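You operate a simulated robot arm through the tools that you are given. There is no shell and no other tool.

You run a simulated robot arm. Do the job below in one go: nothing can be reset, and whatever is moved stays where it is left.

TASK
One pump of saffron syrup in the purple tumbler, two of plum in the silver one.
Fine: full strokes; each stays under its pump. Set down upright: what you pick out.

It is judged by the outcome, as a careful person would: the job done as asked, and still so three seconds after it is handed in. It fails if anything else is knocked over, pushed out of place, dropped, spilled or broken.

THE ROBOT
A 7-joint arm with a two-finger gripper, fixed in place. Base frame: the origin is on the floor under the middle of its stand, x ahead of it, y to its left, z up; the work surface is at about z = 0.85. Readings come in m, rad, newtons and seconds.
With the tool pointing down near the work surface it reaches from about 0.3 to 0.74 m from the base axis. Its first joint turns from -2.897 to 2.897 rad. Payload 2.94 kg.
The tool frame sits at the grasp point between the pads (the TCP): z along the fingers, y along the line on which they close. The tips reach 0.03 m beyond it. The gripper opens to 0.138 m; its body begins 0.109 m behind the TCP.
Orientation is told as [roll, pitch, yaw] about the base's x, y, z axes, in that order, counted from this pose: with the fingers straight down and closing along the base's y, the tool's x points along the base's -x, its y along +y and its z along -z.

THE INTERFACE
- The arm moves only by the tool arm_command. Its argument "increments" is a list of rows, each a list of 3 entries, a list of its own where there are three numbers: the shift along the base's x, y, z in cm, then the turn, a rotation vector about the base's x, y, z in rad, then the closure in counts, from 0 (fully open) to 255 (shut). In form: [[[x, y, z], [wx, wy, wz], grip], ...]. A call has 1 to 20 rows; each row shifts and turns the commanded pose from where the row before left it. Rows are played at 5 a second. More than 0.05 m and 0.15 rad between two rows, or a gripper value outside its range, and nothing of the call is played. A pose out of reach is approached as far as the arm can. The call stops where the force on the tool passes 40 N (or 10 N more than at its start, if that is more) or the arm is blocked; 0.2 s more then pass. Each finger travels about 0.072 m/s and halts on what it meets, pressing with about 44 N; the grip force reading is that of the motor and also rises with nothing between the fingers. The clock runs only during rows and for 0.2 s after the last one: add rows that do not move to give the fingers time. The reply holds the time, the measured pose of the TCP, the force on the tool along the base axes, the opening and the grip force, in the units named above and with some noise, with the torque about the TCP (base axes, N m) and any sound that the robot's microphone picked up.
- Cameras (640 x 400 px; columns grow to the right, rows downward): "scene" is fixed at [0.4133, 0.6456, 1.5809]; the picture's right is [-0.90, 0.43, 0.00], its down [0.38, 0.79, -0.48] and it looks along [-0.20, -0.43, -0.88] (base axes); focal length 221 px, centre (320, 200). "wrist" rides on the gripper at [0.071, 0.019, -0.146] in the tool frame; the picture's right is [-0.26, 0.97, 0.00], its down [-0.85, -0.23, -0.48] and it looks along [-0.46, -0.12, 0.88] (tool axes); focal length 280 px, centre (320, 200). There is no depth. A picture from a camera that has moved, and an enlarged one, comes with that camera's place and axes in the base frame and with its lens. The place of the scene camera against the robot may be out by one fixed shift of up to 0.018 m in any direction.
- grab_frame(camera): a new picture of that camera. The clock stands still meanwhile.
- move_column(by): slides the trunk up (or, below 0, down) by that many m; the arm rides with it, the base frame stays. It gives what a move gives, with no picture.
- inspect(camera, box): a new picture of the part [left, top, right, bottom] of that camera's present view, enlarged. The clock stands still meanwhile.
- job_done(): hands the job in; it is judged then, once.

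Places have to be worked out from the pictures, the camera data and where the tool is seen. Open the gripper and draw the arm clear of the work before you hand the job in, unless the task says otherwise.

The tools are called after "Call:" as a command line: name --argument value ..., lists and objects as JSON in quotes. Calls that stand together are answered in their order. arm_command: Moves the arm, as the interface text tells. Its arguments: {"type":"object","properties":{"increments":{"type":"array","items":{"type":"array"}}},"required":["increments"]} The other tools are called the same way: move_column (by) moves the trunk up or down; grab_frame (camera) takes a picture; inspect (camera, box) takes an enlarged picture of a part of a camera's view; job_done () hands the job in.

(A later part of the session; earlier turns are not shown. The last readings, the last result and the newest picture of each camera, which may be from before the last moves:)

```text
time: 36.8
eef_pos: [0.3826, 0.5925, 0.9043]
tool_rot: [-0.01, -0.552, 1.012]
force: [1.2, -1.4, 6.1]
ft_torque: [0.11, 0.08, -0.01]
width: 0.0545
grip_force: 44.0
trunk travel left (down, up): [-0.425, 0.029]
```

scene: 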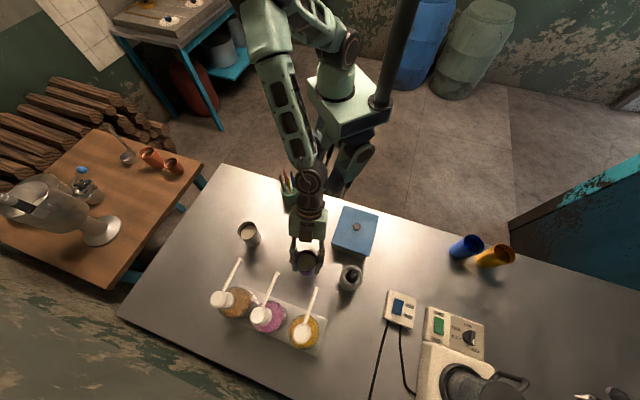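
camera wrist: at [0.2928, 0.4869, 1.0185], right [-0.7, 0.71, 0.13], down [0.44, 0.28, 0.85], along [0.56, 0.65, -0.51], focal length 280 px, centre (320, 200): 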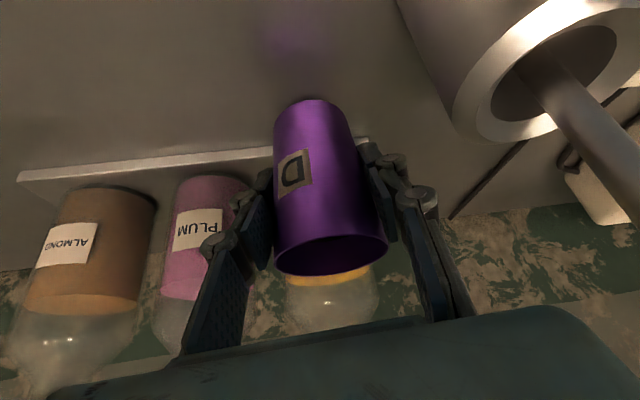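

It's on the table (force now +6 N upward). I ease up 0.7 mm and open the fingers only about 1 cm per side.

Call:
arm_command --increments '[[[0, 0, 0.07], [0, 0, 0], 175], [[0, 0, 0], [0, 0, 0], 165], [[0, 0, 0], [0, 0, 0], 155], [[0, 0, 0], [0, 0, 0], 145], [[0, 0, 0], [0, 0, 0], 130], [[0, 0, 0], [0, 0, 0], 115], [[0, 0, 0], [0, 0, 0], 115]]'

Call:
grab_frame --camera "wrist"

Call:
inspect --camera "scene" --box '[260, 220, 380, 350]'

```text
time: 38.4
eef_pos: [0.383, 0.5924, 0.9043]
tool_rot: [-0.012, -0.548, 1.012]
force: [-0.8, -0.3, -0.6]
ft_torque: [0.01, 0.0, 0.01]
width: 0.0759
grip_force: 0.0
trunk travel left (down, up): [-0.425, 0.029]
```

```text
taken
camera wrist: at [0.2921, 0.4873, 0.9913], right [-0.7, 0.7, 0.13], down [0.44, 0.28, 0.85], along [0.56, 0.65, -0.51], focal length 280 px, centre (320, 200)
```

wrist: 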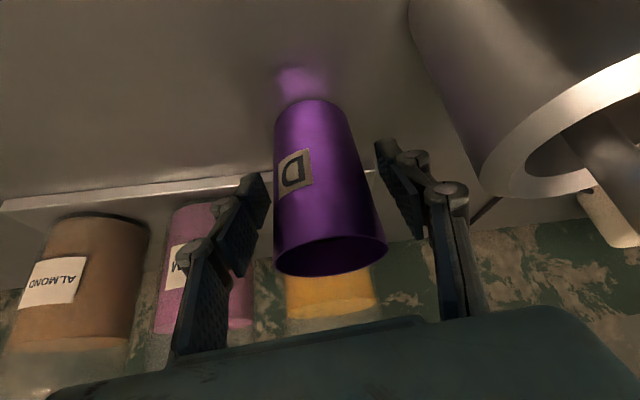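

```text
3.08 times, centred on (320, 285) of scene
camera zoom: at [0.4133, 0.6456, 1.5809], right [-0.9, 0.43, 0.0], down [0.38, 0.79, -0.48], along [-0.2, -0.43, -0.88], focal length 679 px, centre (320, -62)
```

zoom: 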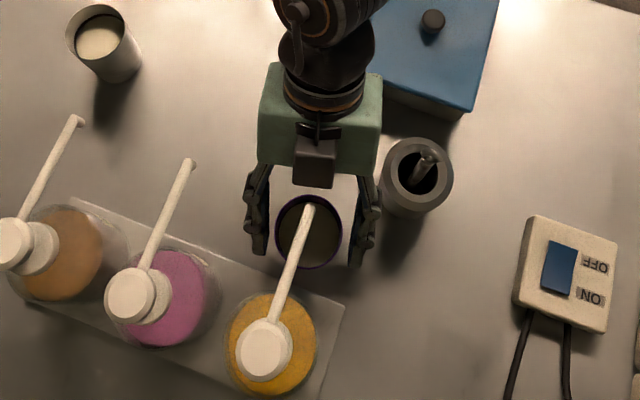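

Purple tumbler stands upright under the saffron spout. I withdraw: straight up 9 cm first (fingers straddle the spout, staying clear of the utensil pot), then back and up.

Call:
arm_command --increments '[[[0, 0, 1.0], [0, 0, 0], 115], [[0, 0, 1.5], [0, 0, 0], 115], [[0, 0, 1.5], [0, 0, 0], 115], [[0, 0, 1.5], [0, 0, 0], 115], [[0, 0, 1.5], [0, 0, 0], 115], [[0, 0, 1.5], [0, 0, 0], 115], [[-0.7, -1.1, 1.0], [0, 0, 0], 115], [[-1.0, -1.6, 1.5], [0, 0, 0], 115], [[-1.0, -1.7, 1.5], [0, 0, 0], 115], [[-1.0, -1.7, 1.5], [0, 0, 0], 115], [[0, 0, 0], [0, 0, 0], 115], [[0, 0, 0], [0, 0, 0], 115]]'

Call:
grab_frame --camera "wrist"

Call:
grab_frame --camera "scene"

```text
time: 41.0
eef_pos: [0.3478, 0.5308, 1.0455]
tool_rot: [-0.009, -0.548, 1.011]
force: [-0.7, 0.0, -0.7]
ft_torque: [-0.01, 0.01, 0.0]
width: 0.0759
grip_force: 0.0
trunk travel left (down, up): [-0.425, 0.029]
```

```text
taken
camera wrist: at [0.2561, 0.4259, 1.1326], right [-0.7, 0.7, 0.13], down [0.44, 0.28, 0.85], along [0.56, 0.65, -0.51], focal length 280 px, centre (320, 200)
```

wrist: 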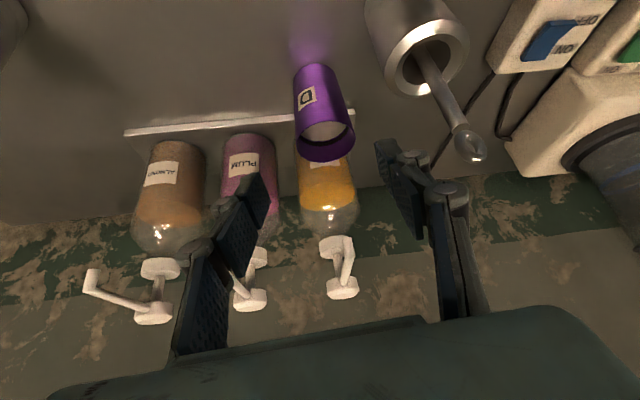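

```text
taken
```

scene: 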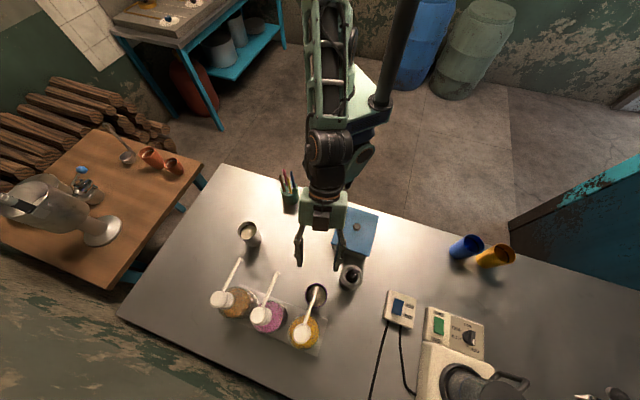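

Clear of the tumbler. This view shows the saffron pump well; I zoom in to refine its head and spout positions.

Call:
inspect --camera "wrist" --box '[270, 50, 390, 310]'

Call:
inspect --camera "scene" --box '[200, 250, 340, 360]'

```text
1.54 times, centred on (330, 180) of wrist
camera zoom: at [0.2561, 0.4259, 1.1326], right [-0.7, 0.7, 0.13], down [0.44, 0.28, 0.85], along [0.56, 0.65, -0.51], focal length 431 px, centre (305, 231)
```

zoom: 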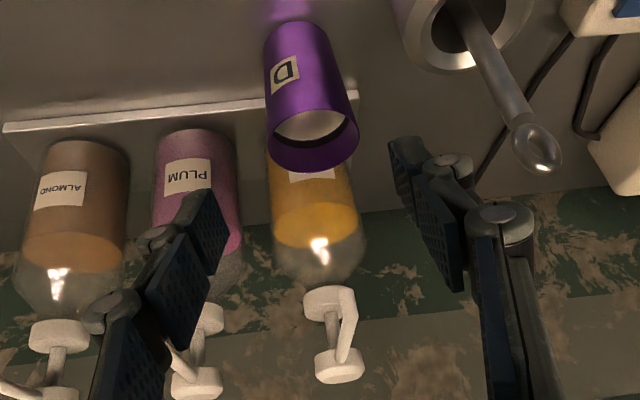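

```text
3.64 times, centred on (270, 305) of scene
camera zoom: at [0.4133, 0.6456, 1.5809], right [-0.9, 0.43, 0.0], down [0.38, 0.79, -0.48], along [-0.2, -0.43, -0.88], focal length 802 px, centre (502, -182)
```

zoom: 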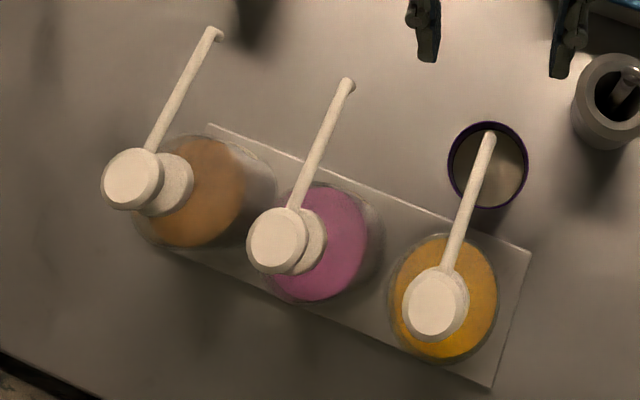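

Saffron head ≈ (0.444, 0.656, 1.065), plum head ≈ (0.5145, 0.5885, 1.063). Now I travel back at z ≈ 1.06 to the silver tumbler, turning to a 66° approach, stopping above its pre-grasp point.

Call:
arm_command --increments '[[[0.8, -1.5, 0.3], [0, 0, 0.0175], 65], [[1.6, -3.0, 0.4], [0, 0, 0.0175], 65], [[1.8, -3.3, 0.3], [0, 0, 0.0175], 65], [[1.8, -3.4, 0.3], [0, 0, 0.0175], 65], [[1.8, -3.4, 0.2], [0, 0, 0.0175], 65], [[1.8, -3.4, 0], [0, 0, 0.0175], 65], [[1.8, -3.4, 0], [0, 0, 0.0175], 65], [[1.5, -2.8, 0], [0, 0, 0.0175], 65], [[0, 0, 0], [0, 0, 0], 65], [[0, 0, 0], [0, 0, 0], 65]]'

Call:
grab_frame --camera "wrist"

Call:
grab_frame --camera "scene"

```text
time: 43.2
eef_pos: [0.4786, 0.2907, 1.0573]
tool_rot: [-0.011, -0.549, 1.154]
force: [0.6, -0.4, 0.0]
ft_torque: [-0.01, 0.01, -0.01]
width: 0.1028
grip_force: 0.1
trunk travel left (down, up): [-0.425, 0.029]
```

```text
taken
camera wrist: at [0.4025, 0.1733, 1.1443], right [-0.79, 0.6, 0.13], down [0.4, 0.34, 0.85], along [0.47, 0.72, -0.51], focal length 280 px, centre (320, 200)
```

wrist: 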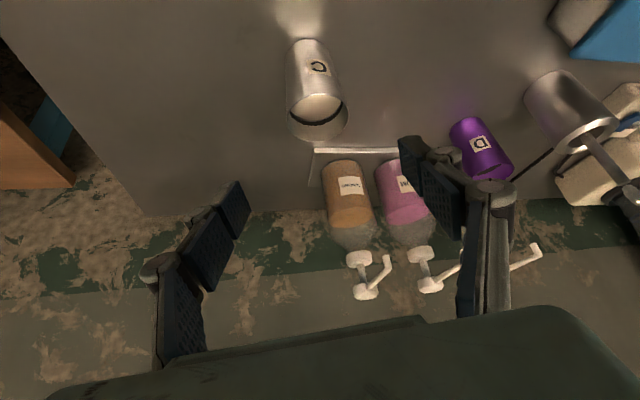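

```text
taken
```

scene: 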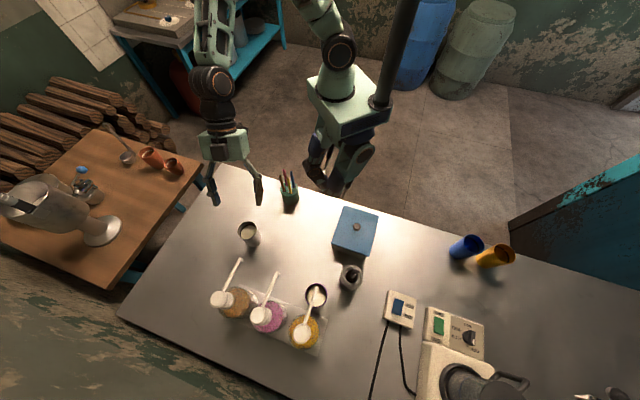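

Silver is confirmed at (0.498, 0.336) and centred in the gripper's line. I drop to the pre-grasp and advance along the tool axis.

Call:
arm_command --increments '[[[-0.1, -0.1, -1.5], [0, 0, 0], 65], [[-0.1, -0.1, -2.5], [0, 0, 0], 65], [[0, 0, -2.6], [0, 0, 0], 65], [[0.42, 0.95, -1.7], [0, 0, 0], 65], [[0.42, 0.95, -1.7], [0, 0, 0], 65], [[0.42, 0.95, -1.7], [0, 0, 0], 65], [[0.42, 0.95, -1.7], [0, 0, 0], 65], [[0.42, 0.95, -1.7], [0, 0, 0], 65], [[0, 0, 0], [0, 0, 0], 65], [[0, 0, 0], [0, 0, 0], 65]]'

Call:
grab_frame --camera "wrist"

```text
time: 45.4
eef_pos: [0.493, 0.3351, 0.9082]
tool_rot: [-0.01, -0.547, 1.153]
force: [0.9, 0.0, -0.8]
ft_torque: [0.02, 0.0, -0.01]
width: 0.103
grip_force: 0.0
trunk travel left (down, up): [-0.425, 0.029]
```

```text
taken
camera wrist: at [0.418, 0.2182, 0.9945], right [-0.79, 0.6, 0.13], down [0.4, 0.34, 0.85], along [0.47, 0.72, -0.51], focal length 280 px, centre (320, 200)
```

wrist: 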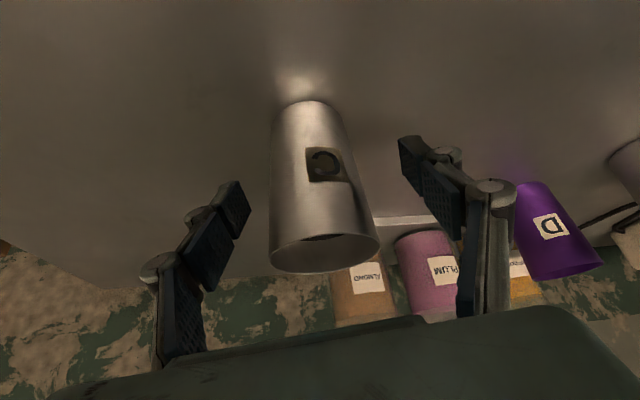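

Slight 3 mm lateral offset; I correct it, drop 3 mm and close on the silver tumbler.

Call:
arm_command --increments '[[[0.38, 0.0, -0.3], [0, 0, 0], 65], [[0, 0, 0], [0, 0, 0], 90], [[0, 0, 0], [0, 0, 0], 115], [[0, 0, 0], [0, 0, 0], 135], [[0, 0, 0], [0, 0, 0], 155], [[0, 0, 0], [0, 0, 0], 175], [[0, 0, 0], [0, 0, 0], 175], [[0, 0, 0], [0, 0, 0], 175]]'

Call:
grab_frame --camera "wrist"

```text
time: 47.2
eef_pos: [0.4986, 0.3353, 0.9044]
tool_rot: [-0.012, -0.549, 1.151]
force: [-0.6, -0.1, 0.5]
ft_torque: [0.11, 0.06, 0.0]
width: 0.0543
grip_force: 44.3
trunk travel left (down, up): [-0.425, 0.029]
```

```text
taken
camera wrist: at [0.4224, 0.2188, 0.9916], right [-0.79, 0.6, 0.13], down [0.4, 0.34, 0.85], along [0.47, 0.72, -0.51], focal length 280 px, centre (320, 200)
```

wrist: 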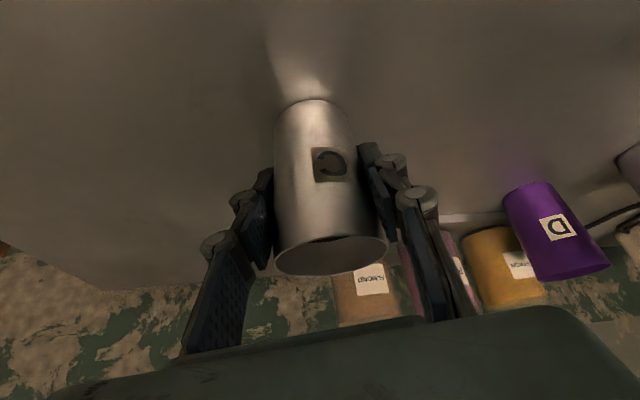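

Silver gripped. I lift 2.5 cm and carry it toward the plum spout, stopping about 6 cm short to check.

Call:
arm_command --increments '[[[0, 0, 0.5], [0, 0, 0], 175], [[0, 0, 1.0], [0, 0, 0], 175], [[0, 0, 1.0], [0, 0, 0], 175], [[-0.12, 0.5, 0], [0, 0, 0], 175], [[-0.25, 1.0, 0], [0, 0, 0], 175], [[-0.35, 1.4, 0], [0, 0, 0], 175], [[-0.35, 1.4, 0], [0, 0, 0], 175], [[-0.35, 1.4, 0], [0, 0, 0], 175], [[-0.35, 1.4, 0], [0, 0, 0], 175], [[-0.35, 1.4, 0], [0, 0, 0], 175], [[-0.35, 1.4, 0], [0, 0, 0], 175], [[-0.35, 1.4, 0], [0, 0, 0], 175], [[-0.25, 1.0, 0], [0, 0, 0], 175], [[-0.12, 0.5, 0], [0, 0, 0], 175], [[0, 0, 0], [0, 0, 0], 175]]'

Call:
inspect --camera "scene" --box '[200, 220, 340, 350]'

Call:
grab_frame --camera "wrist"

```text
time: 50.4
eef_pos: [0.466, 0.4611, 0.9284]
tool_rot: [-0.011, -0.548, 1.151]
force: [-0.2, -0.3, -1.5]
ft_torque: [-0.02, -0.03, -0.01]
width: 0.0544
grip_force: 43.7
trunk travel left (down, up): [-0.425, 0.029]
```

```text
3.08 times, centred on (270, 285) of scene
camera zoom: at [0.4133, 0.6456, 1.5809], right [-0.9, 0.43, 0.0], down [0.38, 0.79, -0.48], along [-0.2, -0.43, -0.88], focal length 679 px, centre (474, -62)
```

zoom: 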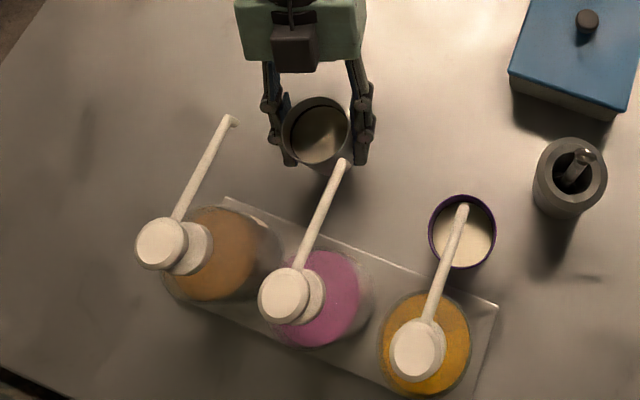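

```text
taken
camera wrist: at [0.3913, 0.3457, 1.0162], right [-0.79, 0.6, 0.13], down [0.4, 0.34, 0.85], along [0.47, 0.72, -0.51], focal length 280 px, centre (320, 200)
```

wrist: 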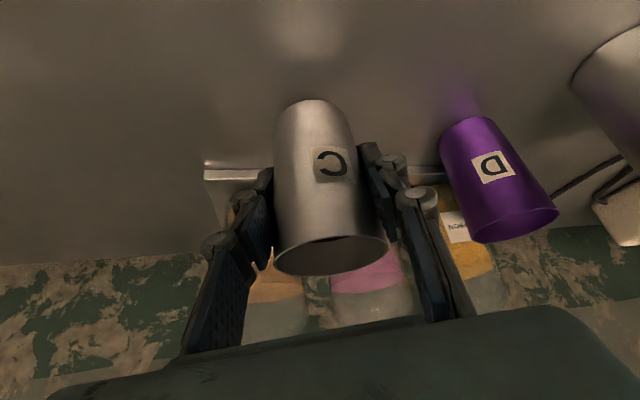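

All clear; the purple is nicely under the saffron spout. I continue the last ~6 cm to bring silver under the plum spout.

Call:
arm_command --increments '[[[-0.11, 0.5, 0], [0, 0, 0], 175], [[-0.23, 1.0, 0], [0, 0, 0], 175], [[-0.3, 1.3, 0], [0, 0, 0], 175], [[-0.3, 1.3, 0], [0, 0, 0], 175], [[-0.27, 1.2, 0], [0, 0, 0], 175], [[-0.14, 0.6, 0], [0, 0, 0], 175], [[-0.08, 0.36, 0], [0, 0, 0], 175], [[0, 0, 0], [0, 0, 0], 175], [[0, 0, 0], [0, 0, 0], 175]]'

Call:
inspect --camera "scene" --box '[200, 220, 340, 350]'

Call:
grab_frame --camera "wrist"

```text
time: 52.4
eef_pos: [0.4519, 0.5251, 0.9301]
tool_rot: [-0.011, -0.548, 1.151]
force: [0.2, 0.9, -1.9]
ft_torque: [-0.02, 0.0, 0.02]
width: 0.0544
grip_force: 44.1
trunk travel left (down, up): [-0.425, 0.029]
```

```text
3.08 times, centred on (270, 285) of scene
camera zoom: at [0.4133, 0.6456, 1.5809], right [-0.9, 0.43, 0.0], down [0.38, 0.79, -0.48], along [-0.2, -0.43, -0.88], focal length 679 px, centre (474, -62)
```

zoom: 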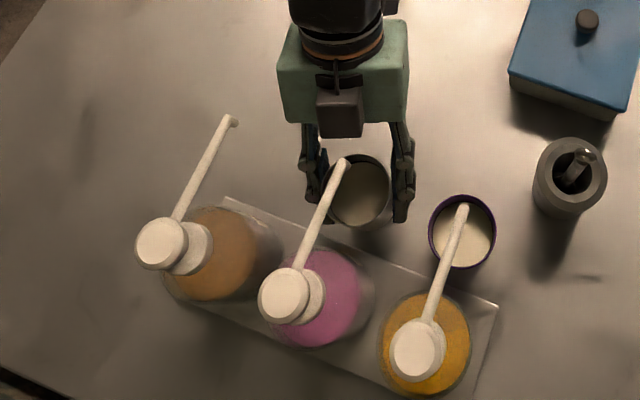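

```text
taken
camera wrist: at [0.3767, 0.4085, 1.016], right [-0.79, 0.6, 0.13], down [0.4, 0.34, 0.85], along [0.47, 0.72, -0.51], focal length 280 px, centre (320, 200)
```

wrist: 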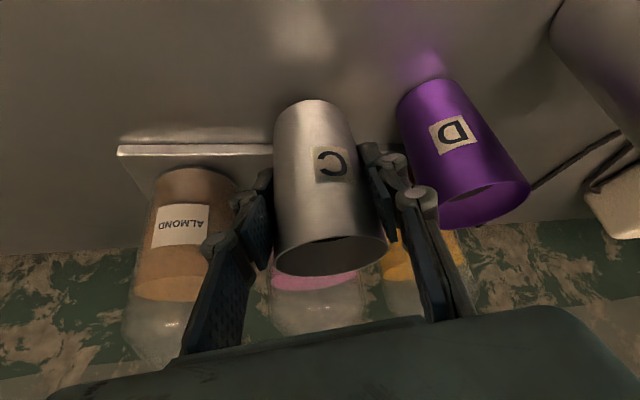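

Silver's axis projects right at the plum spout tip (within a few mm), and the finger clears the purple tumbler. I lower it to near the table.

Call:
arm_command --increments '[[[0, 0, -0.5], [0, 0, 0], 175], [[0, 0, -0.8], [0, 0, 0], 175], [[0, 0, -0.6], [0, 0, 0], 175], [[0, 0, -0.3], [0, 0, 0], 175], [[0, 0, -0.2], [0, 0, 0], 175], [[0, 0, 0], [0, 0, 0], 175], [[0, 0, 0], [0, 0, 0], 175]]'

```text
time: 54.0
eef_pos: [0.4517, 0.5251, 0.9048]
tool_rot: [-0.011, -0.55, 1.151]
force: [-0.2, -0.4, -1.9]
ft_torque: [-0.04, 0.02, 0.0]
width: 0.054
grip_force: 44.1
trunk travel left (down, up): [-0.425, 0.029]
```

Weight is still on the gripper; I step down 1 mm at a time.

Call:
arm_command --increments '[[[0, 0, -0.1], [0, 0, 0], 175], [[0, 0, 0], [0, 0, 0], 175], [[0, 0, 0], [0, 0, 0], 175]]'

```text
time: 54.8
eef_pos: [0.4523, 0.5266, 0.905]
tool_rot: [-0.01, -0.55, 1.153]
force: [-0.4, 0.9, 1.5]
ft_torque: [0.11, 0.11, 0.03]
width: 0.0544
grip_force: 43.2
trunk travel left (down, up): [-0.425, 0.029]
```

The tumbler now rests on the table (+1.5 N). I open about 1 cm per side.

Call:
arm_command --increments '[[[0, 0, 0], [0, 0, 0], 165], [[0, 0, 0], [0, 0, 0], 155], [[0, 0, 0], [0, 0, 0], 145], [[0, 0, 0], [0, 0, 0], 130], [[0, 0, 0], [0, 0, 0], 117], [[0, 0, 0], [0, 0, 0], 117]]'

Call:
grab_frame --camera "wrist"

Call:
inspect --camera "scene" --box '[200, 220, 340, 350]'

```text
time: 56.2
eef_pos: [0.451, 0.5264, 0.9048]
tool_rot: [-0.011, -0.547, 1.153]
force: [0.1, 0.4, 0.1]
ft_torque: [0.02, -0.02, 0.01]
width: 0.0746
grip_force: 0.1
trunk travel left (down, up): [-0.425, 0.029]
```

```text
taken
camera wrist: at [0.3761, 0.4091, 0.9912], right [-0.79, 0.6, 0.13], down [0.4, 0.34, 0.85], along [0.47, 0.72, -0.51], focal length 280 px, centre (320, 200)
```

wrist: 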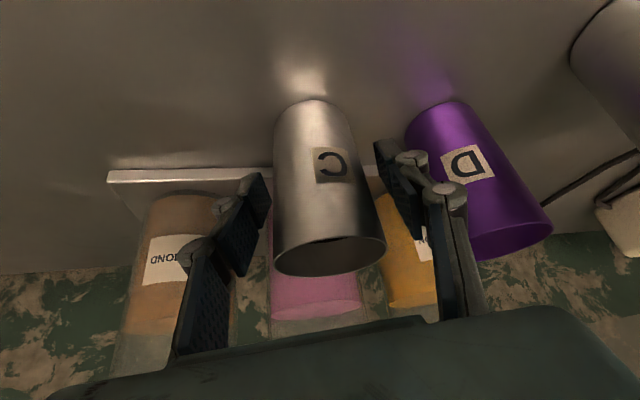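

```text
3.08 times, centred on (270, 285) of scene
camera zoom: at [0.4133, 0.6456, 1.5809], right [-0.9, 0.43, 0.0], down [0.38, 0.79, -0.48], along [-0.2, -0.43, -0.88], focal length 679 px, centre (474, -62)
```

zoom: 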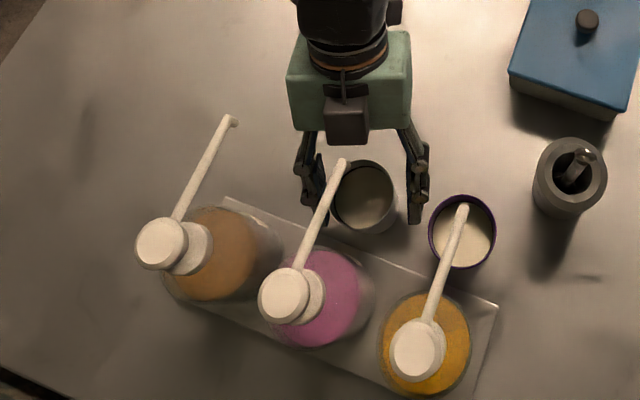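

Both tumblers stand upright beneath their spouts. I withdraw back along the tool axis 14 cm.

Call:
arm_command --increments '[[[-0.2, -0.48, 0.85], [0, 0, 0], 117], [[-0.42, -0.95, 1.7], [0, 0, 0], 117], [[-0.42, -0.95, 1.7], [0, 0, 0], 117], [[-0.42, -0.95, 1.7], [0, 0, 0], 117], [[-0.42, -0.95, 1.7], [0, 0, 0], 117], [[-0.42, -0.95, 1.7], [0, 0, 0], 117], [[-0.42, -0.95, 1.7], [0, 0, 0], 117], [[-0.42, -0.95, 1.7], [0, 0, 0], 117], [[0, 0, 0], [0, 0, 0], 117]]'

Call:
grab_frame --camera "wrist"

Call:
grab_frame --camera "scene"

```text
time: 58.2
eef_pos: [0.4201, 0.4533, 1.0294]
tool_rot: [-0.011, -0.547, 1.151]
force: [0.5, 0.7, -0.2]
ft_torque: [0.0, 0.05, 0.01]
width: 0.0747
grip_force: 0.1
trunk travel left (down, up): [-0.425, 0.029]
```

```text
taken
camera wrist: at [0.3443, 0.337, 1.1169], right [-0.79, 0.6, 0.13], down [0.4, 0.34, 0.85], along [0.47, 0.72, -0.51], focal length 280 px, centre (320, 200)
```

wrist: 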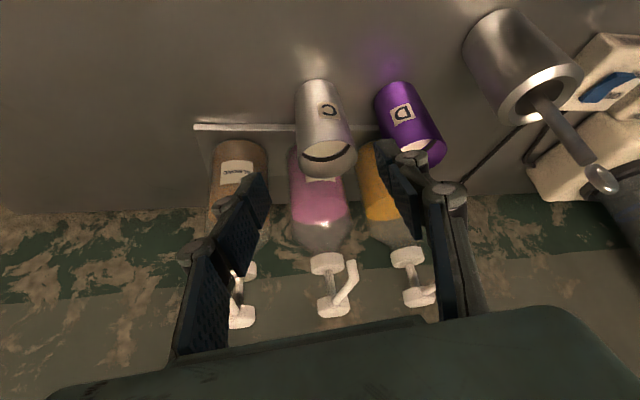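

```text
taken
```

scene: 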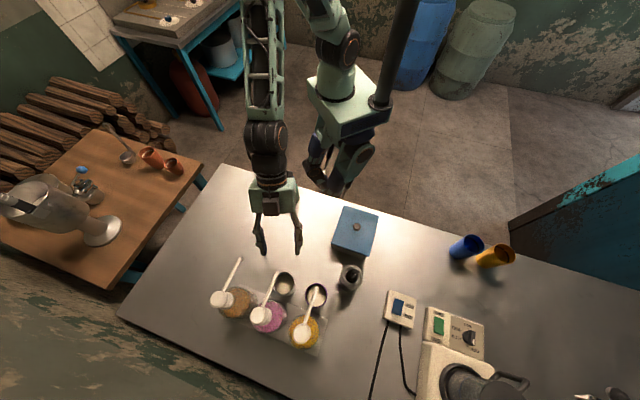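

Now for pumping: I raise to z ≈ 1.17 with the fingers closing, keeping clear of the spouts.

Call:
arm_command --increments '[[[0, 0, 1.5], [0, 0, 0], 117], [[0, 0, 2.5], [0, 0, 0], 150], [[0, 0, 2.5], [0, 0, 0], 190], [[0, 0, 2.5], [0, 0, 0], 230], [[0, 0, 2.5], [0, 0, 0], 255], [[0, 0, 2.5], [0, 0, 0], 255], [[0, 0, 0], [0, 0, 0], 255], [[0, 0, 0], [0, 0, 0], 255]]'

```text
time: 60.0
eef_pos: [0.4204, 0.4538, 1.1729]
tool_rot: [-0.011, -0.548, 1.152]
force: [0.7, -0.4, 0.6]
ft_torque: [-0.02, 0.01, -0.03]
width: 0.0002
grip_force: 28.7
trunk travel left (down, up): [-0.425, 0.029]
```

Fingers are shut at z = 1.173. I move over the saffron pump head at that height (tips ≈ 7 cm above it), turning to azimuth ~56°.

Call:
arm_command --increments '[[[0.15, 1.4, 0], [0, 0, -0.02], 255], [[0.27, 2.5, 0], [0, 0, -0.022], 255], [[0.27, 2.5, 0], [0, 0, -0.022], 255], [[0.27, 2.5, 0], [0, 0, -0.022], 255], [[0.27, 2.5, 0], [0, 0, -0.022], 255], [[0.27, 2.5, 0], [0, 0, -0.022], 255], [[0.27, 2.5, 0], [0, 0, -0.022], 255], [[0.27, 2.4, 0], [0, 0, -0.022], 255], [[0.1, 1.1, 0], [0, 0, 0], 255], [[0, 0, 0], [0, 0, 0], 255], [[0, 0, 0], [0, 0, 0], 255]]'

Call:
grab_frame --camera "wrist"

Call:
inspect --camera "scene" --box '[200, 220, 380, 380]'

```text
time: 62.4
eef_pos: [0.4415, 0.653, 1.172]
tool_rot: [-0.01, -0.549, 0.979]
force: [-0.2, -0.3, -0.1]
ft_torque: [-0.01, 0.01, -0.02]
width: 0.0
grip_force: 28.2
trunk travel left (down, up): [-0.425, 0.029]
```

```text
taken
camera wrist: at [0.3466, 0.5518, 1.2582], right [-0.67, 0.73, 0.13], down [0.45, 0.27, 0.85], along [0.59, 0.63, -0.51], focal length 280 px, centre (320, 200)
```

wrist: 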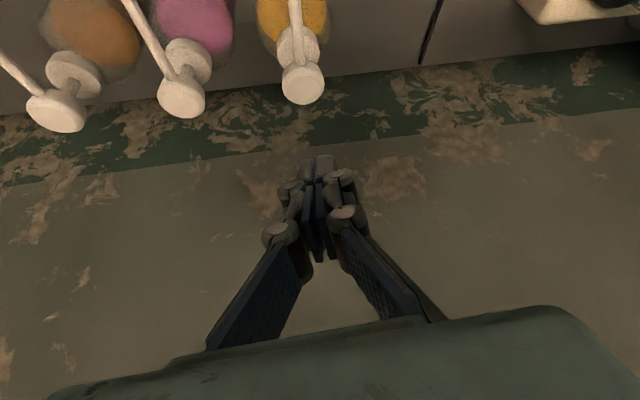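

```text
2.50 times, centred on (290, 300) of scene
camera zoom: at [0.4133, 0.6456, 1.5809], right [-0.9, 0.43, 0.0], down [0.38, 0.79, -0.48], along [-0.2, -0.43, -0.88], focal length 552 px, centre (395, -50)
```

zoom: 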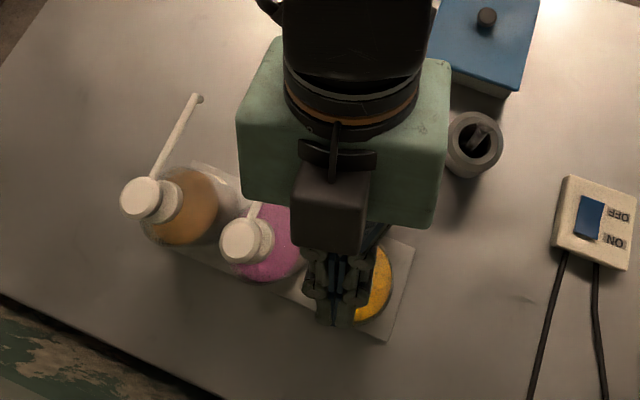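

From this view the saffron head is at ≈ (0.445, 0.657, 1.065), directly under my fingertips' contact point after a 1 mm shift. I descend to ~1.5 cm above contact and check.

Call:
arm_command --increments '[[[0.13, 0.07, -1.0], [0, 0, 0], 255], [[0, 0, -1.5], [0, 0, 0], 255], [[0, 0, -1.5], [0, 0, 0], 255], [[0, 0, -1.2], [0, 0, 0], 255], [[0, 0, -0.6], [0, 0, 0], 255], [[0, 0, 0], [0, 0, 0], 255], [[0, 0, 0], [0, 0, 0], 255]]'

Call:
grab_frame --camera "wrist"

Call:
inspect --camera "scene" --box '[250, 260, 370, 370]'

```text
time: 64.0
eef_pos: [0.4425, 0.653, 1.1134]
tool_rot: [-0.012, -0.547, 0.979]
force: [0.7, 0.3, 0.2]
ft_torque: [0.01, 0.0, 0.01]
width: 0.0
grip_force: 28.9
trunk travel left (down, up): [-0.425, 0.029]
```

```text
taken
camera wrist: at [0.348, 0.5517, 1.2001], right [-0.67, 0.73, 0.13], down [0.45, 0.27, 0.85], along [0.59, 0.63, -0.51], focal length 280 px, centre (320, 200)
```

wrist: 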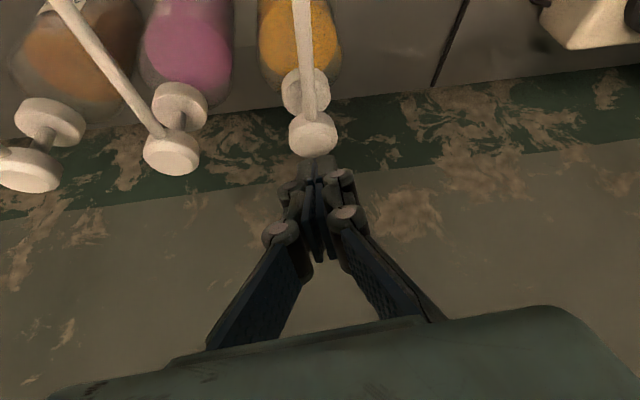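

```text
3.64 times, centred on (310, 315) of scene
camera zoom: at [0.4133, 0.6456, 1.5809], right [-0.9, 0.43, 0.0], down [0.38, 0.79, -0.48], along [-0.2, -0.43, -0.88], focal length 802 px, centre (356, -218)
```

zoom: 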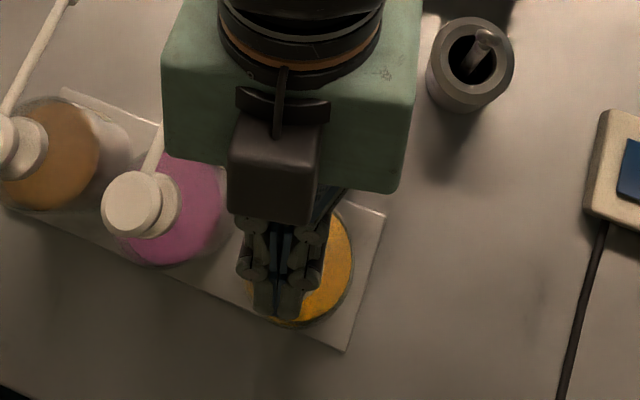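

Tips are right above the head. I go down gently until I feel contact.

Call:
arm_command --increments '[[[0, 0, -0.6], [0, 0, 0], 255], [[0, 0, -0.5], [0, 0, 0], 255], [[0, 0, -0.3], [0, 0, 0], 255], [[0, 0, 0], [0, 0, 0], 255]]'

Call:
grab_frame --camera "wrist"

```text
time: 65.0
eef_pos: [0.4422, 0.6542, 1.0999]
tool_rot: [-0.011, -0.549, 0.981]
force: [0.5, 0.4, 1.7]
ft_torque: [0.01, -0.01, 0.01]
width: 0.0059
grip_force: 28.1
trunk travel left (down, up): [-0.425, 0.029]
```

```text
taken
camera wrist: at [0.3479, 0.5519, 1.1868], right [-0.67, 0.73, 0.13], down [0.45, 0.27, 0.85], along [0.59, 0.63, -0.51], focal length 280 px, centre (320, 200)
```

wrist: 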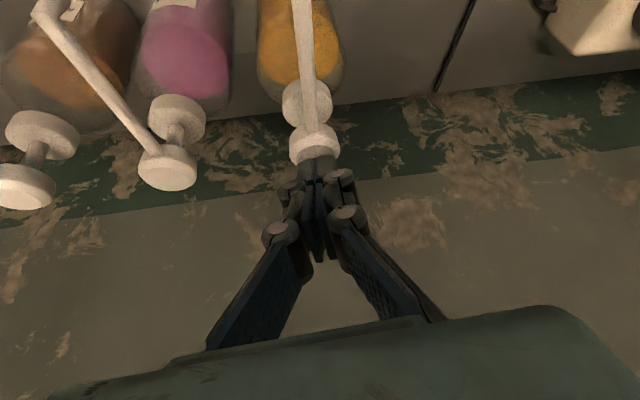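

Contact begins at TCP z ≈ 1.099. Now one slow, continuous press down, watching the force.

Call:
arm_command --increments '[[[0, 0, -0.3], [0, 0, 0], 255], [[0, 0, -0.3], [0, 0, 0], 255], [[0, 0, -0.3], [0, 0, 0], 255], [[0, 0, 0], [0, 0, 0], 255]]'

Call:
grab_frame --camera "wrist"

Call:
inspect --camera "scene" --box '[250, 260, 370, 370]'

```text
time: 66.0
eef_pos: [0.4429, 0.6532, 1.0921]
tool_rot: [-0.009, -0.55, 0.979]
force: [-2.1, 2.7, 6.9]
ft_torque: [0.13, 0.03, 0.0]
width: 0.0061
grip_force: 28.4
trunk travel left (down, up): [-0.425, 0.029]
```

```text
taken
camera wrist: at [0.3481, 0.5509, 1.1782], right [-0.67, 0.73, 0.13], down [0.45, 0.27, 0.85], along [0.59, 0.63, -0.51], focal length 280 px, centre (320, 200)
```

wrist: 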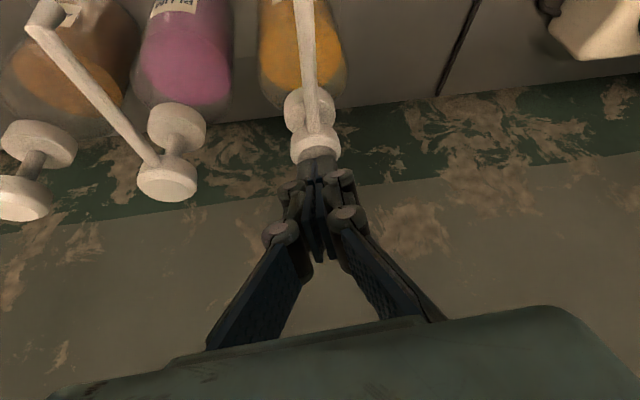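

```text
3.64 times, centred on (310, 315) of scene
camera zoom: at [0.4133, 0.6456, 1.5809], right [-0.9, 0.43, 0.0], down [0.38, 0.79, -0.48], along [-0.2, -0.43, -0.88], focal length 802 px, centre (356, -218)
```

zoom: 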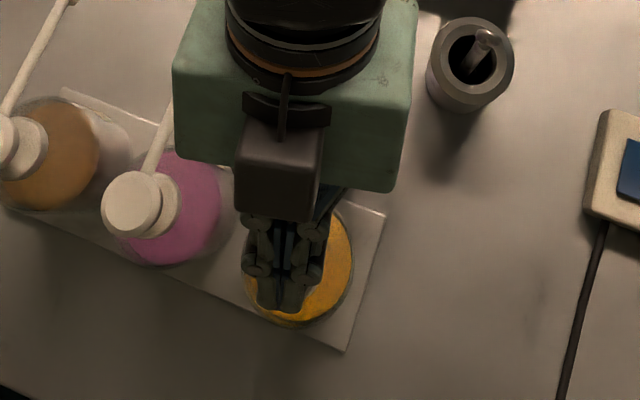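

The head is going down under a light spring force (≈ 7 N). I keep pressing.

Call:
arm_command --increments '[[[0, 0, -0.3], [0, 0, 0], 255], [[0, 0, -0.3], [0, 0, 0], 255], [[0, 0, -0.3], [0, 0, 0], 255], [[0, 0, 0], [0, 0, 0], 255]]'

Call:
grab_frame --camera "wrist"

```text
time: 67.0
eef_pos: [0.4433, 0.6523, 1.086]
tool_rot: [-0.011, -0.557, 0.98]
force: [1.2, 2.9, 16.8]
ft_torque: [0.16, -0.07, -0.01]
width: 0.0061
grip_force: 28.0
trunk travel left (down, up): [-0.425, 0.029]
```

```text
taken
camera wrist: at [0.3477, 0.5504, 1.1712], right [-0.67, 0.73, 0.13], down [0.45, 0.26, 0.85], along [0.59, 0.63, -0.5], focal length 280 px, centre (320, 200)
```

wrist: 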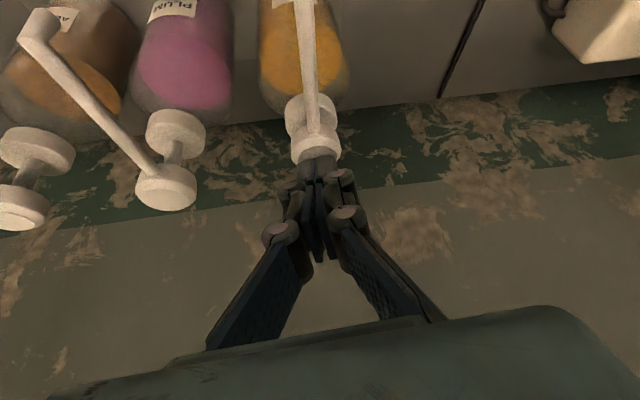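

Still descending (≈ 13 mm of travel, 17 N). I continue the same stroke.

Call:
arm_command --increments '[[[0, 0, -0.3], [0, 0, 0], 255], [[0, 0, -0.3], [0, 0, 0], 255], [[0, 0, -0.3], [0, 0, 0], 255], [[0, 0, 0], [0, 0, 0], 255]]'

Call:
grab_frame --camera "wrist"

Call:
inspect --camera "scene" --box '[250, 260, 370, 370]'

```text
time: 68.0
eef_pos: [0.4428, 0.652, 1.0852]
tool_rot: [-0.011, -0.565, 0.978]
force: [-1.4, -6.2, 34.9]
ft_torque: [-0.06, -0.04, 0.0]
width: 0.0063
grip_force: 28.5
trunk travel left (down, up): [-0.425, 0.029]
```

```text
taken
camera wrist: at [0.347, 0.5496, 1.1681], right [-0.67, 0.73, 0.13], down [0.44, 0.26, 0.86], along [0.59, 0.64, -0.5], focal length 280 px, centre (320, 200)
```

wrist: 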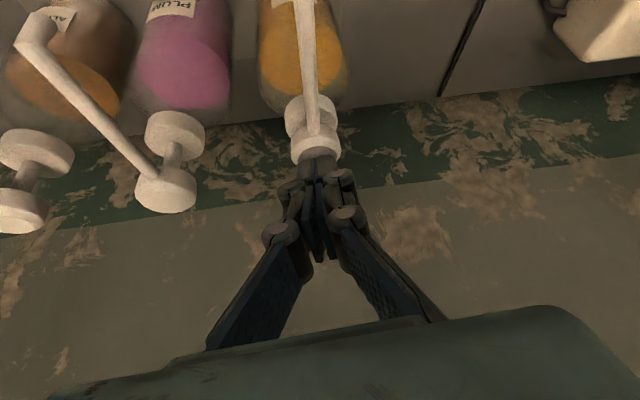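

```text
3.64 times, centred on (310, 315) of scene
camera zoom: at [0.4133, 0.6456, 1.5809], right [-0.9, 0.43, 0.0], down [0.38, 0.79, -0.48], along [-0.2, -0.43, -0.88], focal length 802 px, centre (356, -218)
```

zoom: 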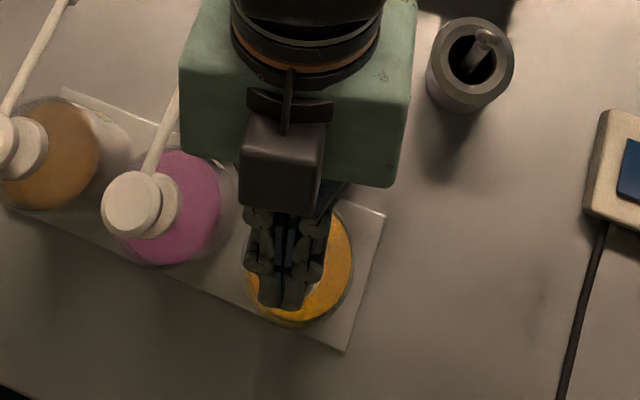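

Force jumped to 35 N with almost no further travel (≈ 14 mm total) – looks like the bottom stop. I zoom in to confirm the head against its collar while still holding it down.

Call:
inspect --camera "wrist" --box '[260, 60, 380, 200]'

Call:
inspect --camera "scene" --box '[260, 260, 340, 340]'

```text
2.86 times, centred on (320, 130) of wrist
camera zoom: at [0.347, 0.5496, 1.1681], right [-0.67, 0.73, 0.13], down [0.44, 0.26, 0.86], along [0.59, 0.64, -0.5], focal length 801 px, centre (320, 400)
```

zoom: 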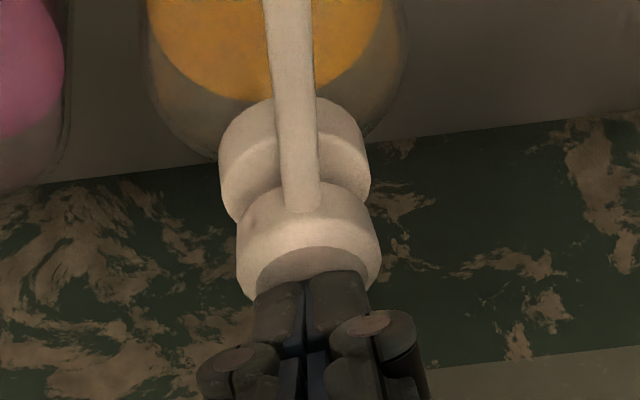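

```text
5.00 times, centred on (300, 300) of scene
camera zoom: at [0.4133, 0.6456, 1.5809], right [-0.9, 0.43, 0.0], down [0.38, 0.79, -0.48], along [-0.2, -0.43, -0.88], focal length 1103 px, centre (420, -300)
```

zoom: 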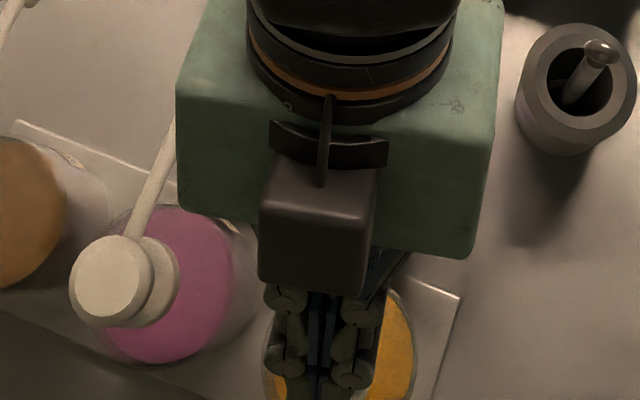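

The head is down against the collar. A tiny extra push to confirm it's a hard stop, then I release upward smoothly.

Call:
arm_command --increments '[[[0, 0, -0.15], [0, 0, 0], 255], [[0, 0, 0], [0, 0, 0], 255]]'

```text
time: 68.6
eef_pos: [0.442, 0.654, 1.0836]
tool_rot: [-0.009, -0.568, 0.976]
force: [-1.4, -4.8, 38.0]
ft_torque: [-0.02, -0.07, -0.06]
width: 0.0059
grip_force: 28.4
trunk travel left (down, up): [-0.425, 0.029]
```

Hard stop confirmed (38 N, no real travel). Now I raise to let the pump return fully, then look at it.

Call:
arm_command --increments '[[[0, 0, 0.6], [0, 0, 0], 255], [[0, 0, 0.8], [0, 0, 0], 255], [[0, 0, 0.8], [0, 0, 0], 255], [[0, 0, 0.8], [0, 0, 0], 255], [[0, 0, 1.0], [0, 0, 0], 255], [[0, 0, 1.5], [0, 0, 0], 255], [[0, 0, 1.5], [0, 0, 0], 255], [[0, 0, 1.5], [0, 0, 0], 255], [[0, 0, 0], [0, 0, 0], 255]]'

Call:
grab_frame --camera "wrist"

Call:
inspect --camera "scene" --box '[210, 230, 370, 370]'

```text
time: 70.6
eef_pos: [0.4431, 0.6534, 1.1564]
tool_rot: [-0.011, -0.548, 0.979]
force: [-0.5, 0.4, 0.4]
ft_torque: [0.0, -0.02, -0.02]
width: 0.0
grip_force: 28.0
trunk travel left (down, up): [-0.425, 0.029]
```

```text
taken
camera wrist: at [0.3485, 0.5523, 1.243], right [-0.67, 0.73, 0.13], down [0.45, 0.27, 0.85], along [0.59, 0.63, -0.51], focal length 280 px, centre (320, 200)
```

wrist: 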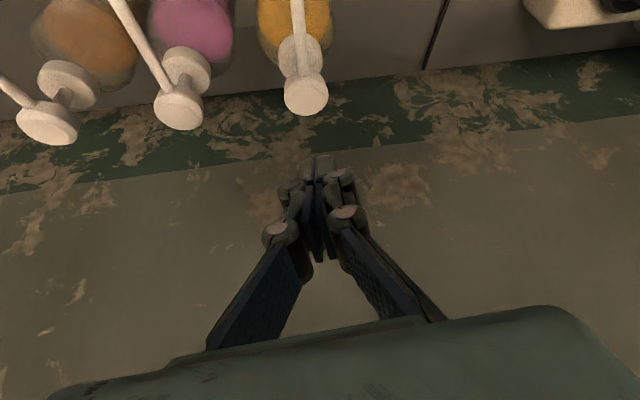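

```text
2.86 times, centred on (290, 300) of scene
camera zoom: at [0.4133, 0.6456, 1.5809], right [-0.9, 0.43, 0.0], down [0.38, 0.79, -0.48], along [-0.2, -0.43, -0.88], focal length 630 px, centre (406, -86)
```

zoom: 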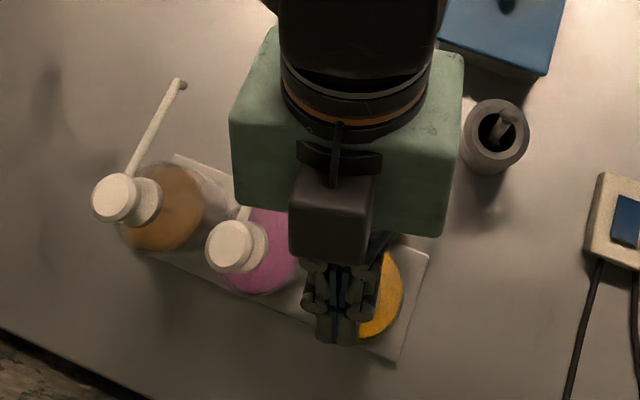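

The pump has sprung back. Before the plum, I pull back to see inside the tumblers and verify the saffron dose.

Call:
arm_command --increments '[[[-0.8, -1.2, 1.0], [0, 0, 0], 255], [[-1.5, -2.3, 1.0], [0, 0, 0], 255], [[-1.5, -2.5, 1.0], [0, 0, 0], 255], [[-1.5, -2.5, 0.5], [0, 0, 0], 255], [[-1.5, -2.5, 0.5], [0, 0, 0], 255], [[-1.5, -2.5, 0], [0, 0, 0], 255], [[-1.5, -2.5, 0], [0, 0, 0], 255], [[-1.0, -1.5, 0], [0, 0, 0], 255], [[0, 0, 0], [0, 0, 0], 255]]'

Call:
inspect --camera "scene" --box '[260, 250, 350, 330]'

Call:
grab_frame --camera "wrist"

```text
time: 72.6
eef_pos: [0.3368, 0.4799, 1.1957]
tool_rot: [-0.01, -0.548, 0.979]
force: [-0.8, 0.1, 0.5]
ft_torque: [0.01, -0.02, 0.01]
width: 0.0002
grip_force: 28.7
trunk travel left (down, up): [-0.425, 0.029]
```

```text
5.00 times, centred on (305, 290) of scene
camera zoom: at [0.4133, 0.6456, 1.5809], right [-0.9, 0.43, 0.0], down [0.38, 0.79, -0.48], along [-0.2, -0.43, -0.88], focal length 1103 px, centre (395, -250)
```

zoom: 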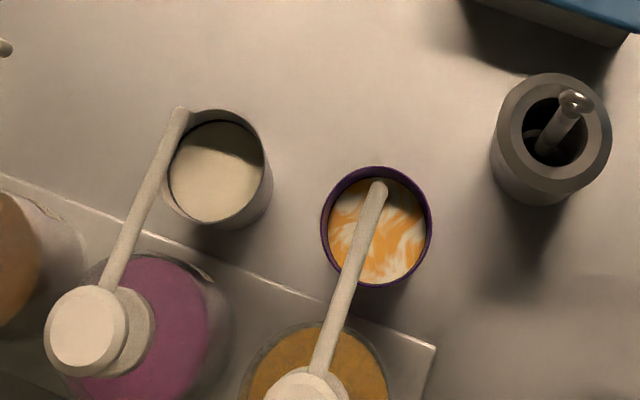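

```text
taken
camera wrist: at [0.242, 0.3779, 1.2812], right [-0.67, 0.73, 0.13], down [0.45, 0.27, 0.85], along [0.59, 0.63, -0.51], focal length 280 px, centre (320, 200)
```

wrist: 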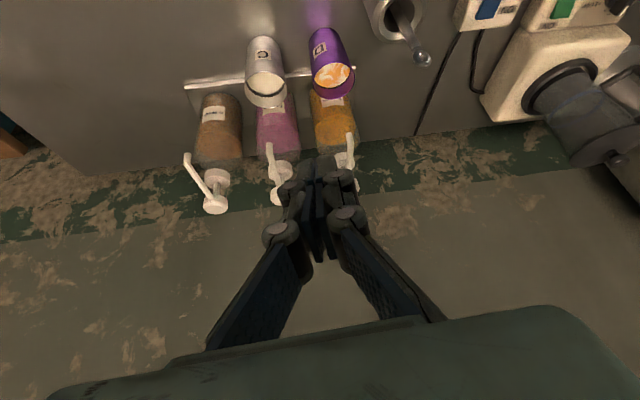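

The purple tumbler now shows one saffron swirl, so the stroke counted. Silver sits under the plum spout similarly (≈ 6 mm off centre, fine). I move over the plum head at ≈ (0.513, 0.589), z ≈ 1.17.

Call:
arm_command --increments '[[[1.0, 0.6, 0], [0, 0, -0.013], 255], [[2.0, 1.2, 0], [0, 0, -0.014], 255], [[2.2, 1.3, 0], [0, 0, -0.014], 255], [[2.2, 1.35, -0.3], [0, 0, -0.014], 255], [[2.2, 1.35, -0.4], [0, 0, -0.014], 255], [[2.2, 1.35, -0.4], [0, 0, -0.014], 255], [[2.2, 1.35, -0.5], [0, 0, -0.014], 255], [[2.0, 1.2, -0.5], [0, 0, -0.014], 255], [[1.36, 0.9, -0.4], [0, 0, -0.013], 255], [[0, 0, 0], [0, 0, 0], 255], [[0, 0, 0], [0, 0, 0], 255]]'

Call:
grab_frame --camera "wrist"

Call:
inspect --camera "scene" --box '[210, 240, 350, 360]'

```text
time: 75.0
eef_pos: [0.5105, 0.5853, 1.1707]
tool_rot: [-0.011, -0.548, 0.855]
force: [0.4, 0.5, 1.0]
ft_torque: [0.0, -0.01, 0.01]
width: 0.0
grip_force: 28.0
trunk travel left (down, up): [-0.425, 0.029]
```

```text
taken
camera wrist: at [0.4034, 0.4956, 1.2579], right [-0.58, 0.81, 0.13], down [0.48, 0.21, 0.85], along [0.66, 0.55, -0.51], focal length 280 px, centre (320, 200)
```

wrist: 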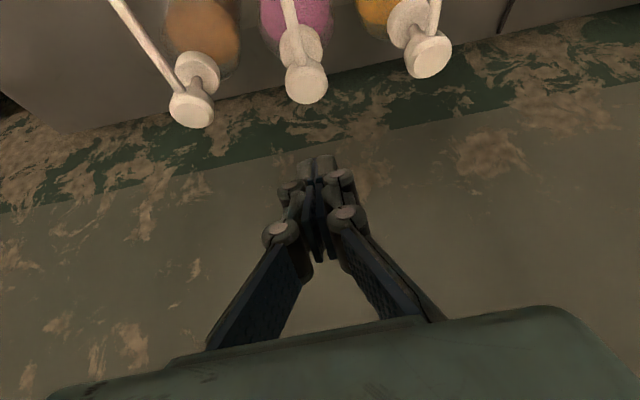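

```text
3.33 times, centred on (280, 300) of scene
camera zoom: at [0.4133, 0.6456, 1.5809], right [-0.9, 0.43, 0.0], down [0.38, 0.79, -0.48], along [-0.2, -0.43, -0.88], focal length 735 px, centre (453, -133)
```

zoom: 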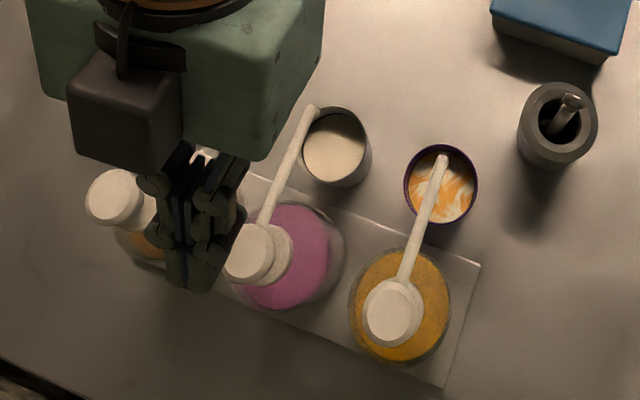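

Plum head measured at (0.513, 0.590), aligned with the fingertip contact point after a 1.5 mm nudge. I descend to ~1.5 cm above contact.

Call:
arm_command --increments '[[[0, 0.15, -1.0], [0, 0, 0], 255], [[0, 0, -1.5], [0, 0, 0], 255], [[0, 0, -1.5], [0, 0, 0], 255], [[0, 0, -1.2], [0, 0, 0], 255], [[0, 0, -0.5], [0, 0, 0], 255], [[0, 0, 0], [0, 0, 0], 255], [[0, 0, 0], [0, 0, 0], 255]]'

Call:
grab_frame --camera "wrist"

Call:
inspect --camera "scene" --box '[210, 240, 350, 360]'

```text
time: 76.6
eef_pos: [0.5084, 0.584, 1.1132]
tool_rot: [-0.011, -0.548, 0.856]
force: [0.3, -0.4, 0.9]
ft_torque: [-0.01, -0.02, -0.03]
width: 0.0001
grip_force: 28.3
trunk travel left (down, up): [-0.425, 0.029]
```

```text
taken
camera wrist: at [0.4016, 0.4955, 1.2], right [-0.58, 0.81, 0.13], down [0.48, 0.21, 0.85], along [0.66, 0.55, -0.51], focal length 280 px, centre (320, 200)
```

wrist: 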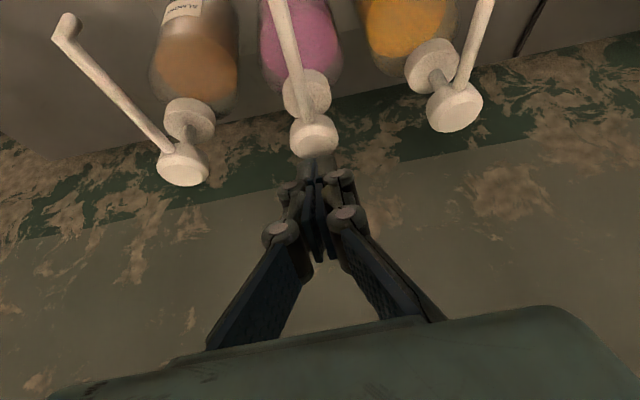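

```text
3.33 times, centred on (280, 300) of scene
camera zoom: at [0.4133, 0.6456, 1.5809], right [-0.9, 0.43, 0.0], down [0.38, 0.79, -0.48], along [-0.2, -0.43, -0.88], focal length 735 px, centre (453, -133)
```

zoom: 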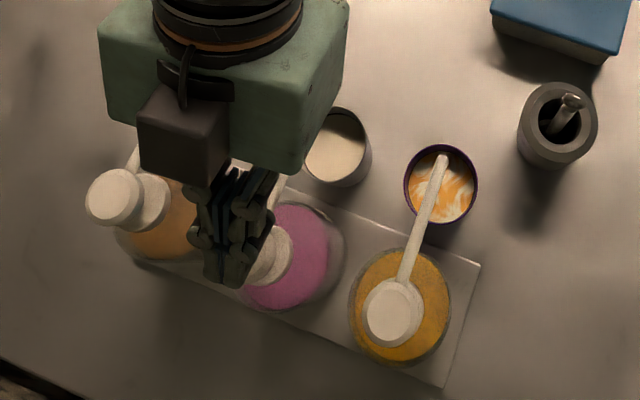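

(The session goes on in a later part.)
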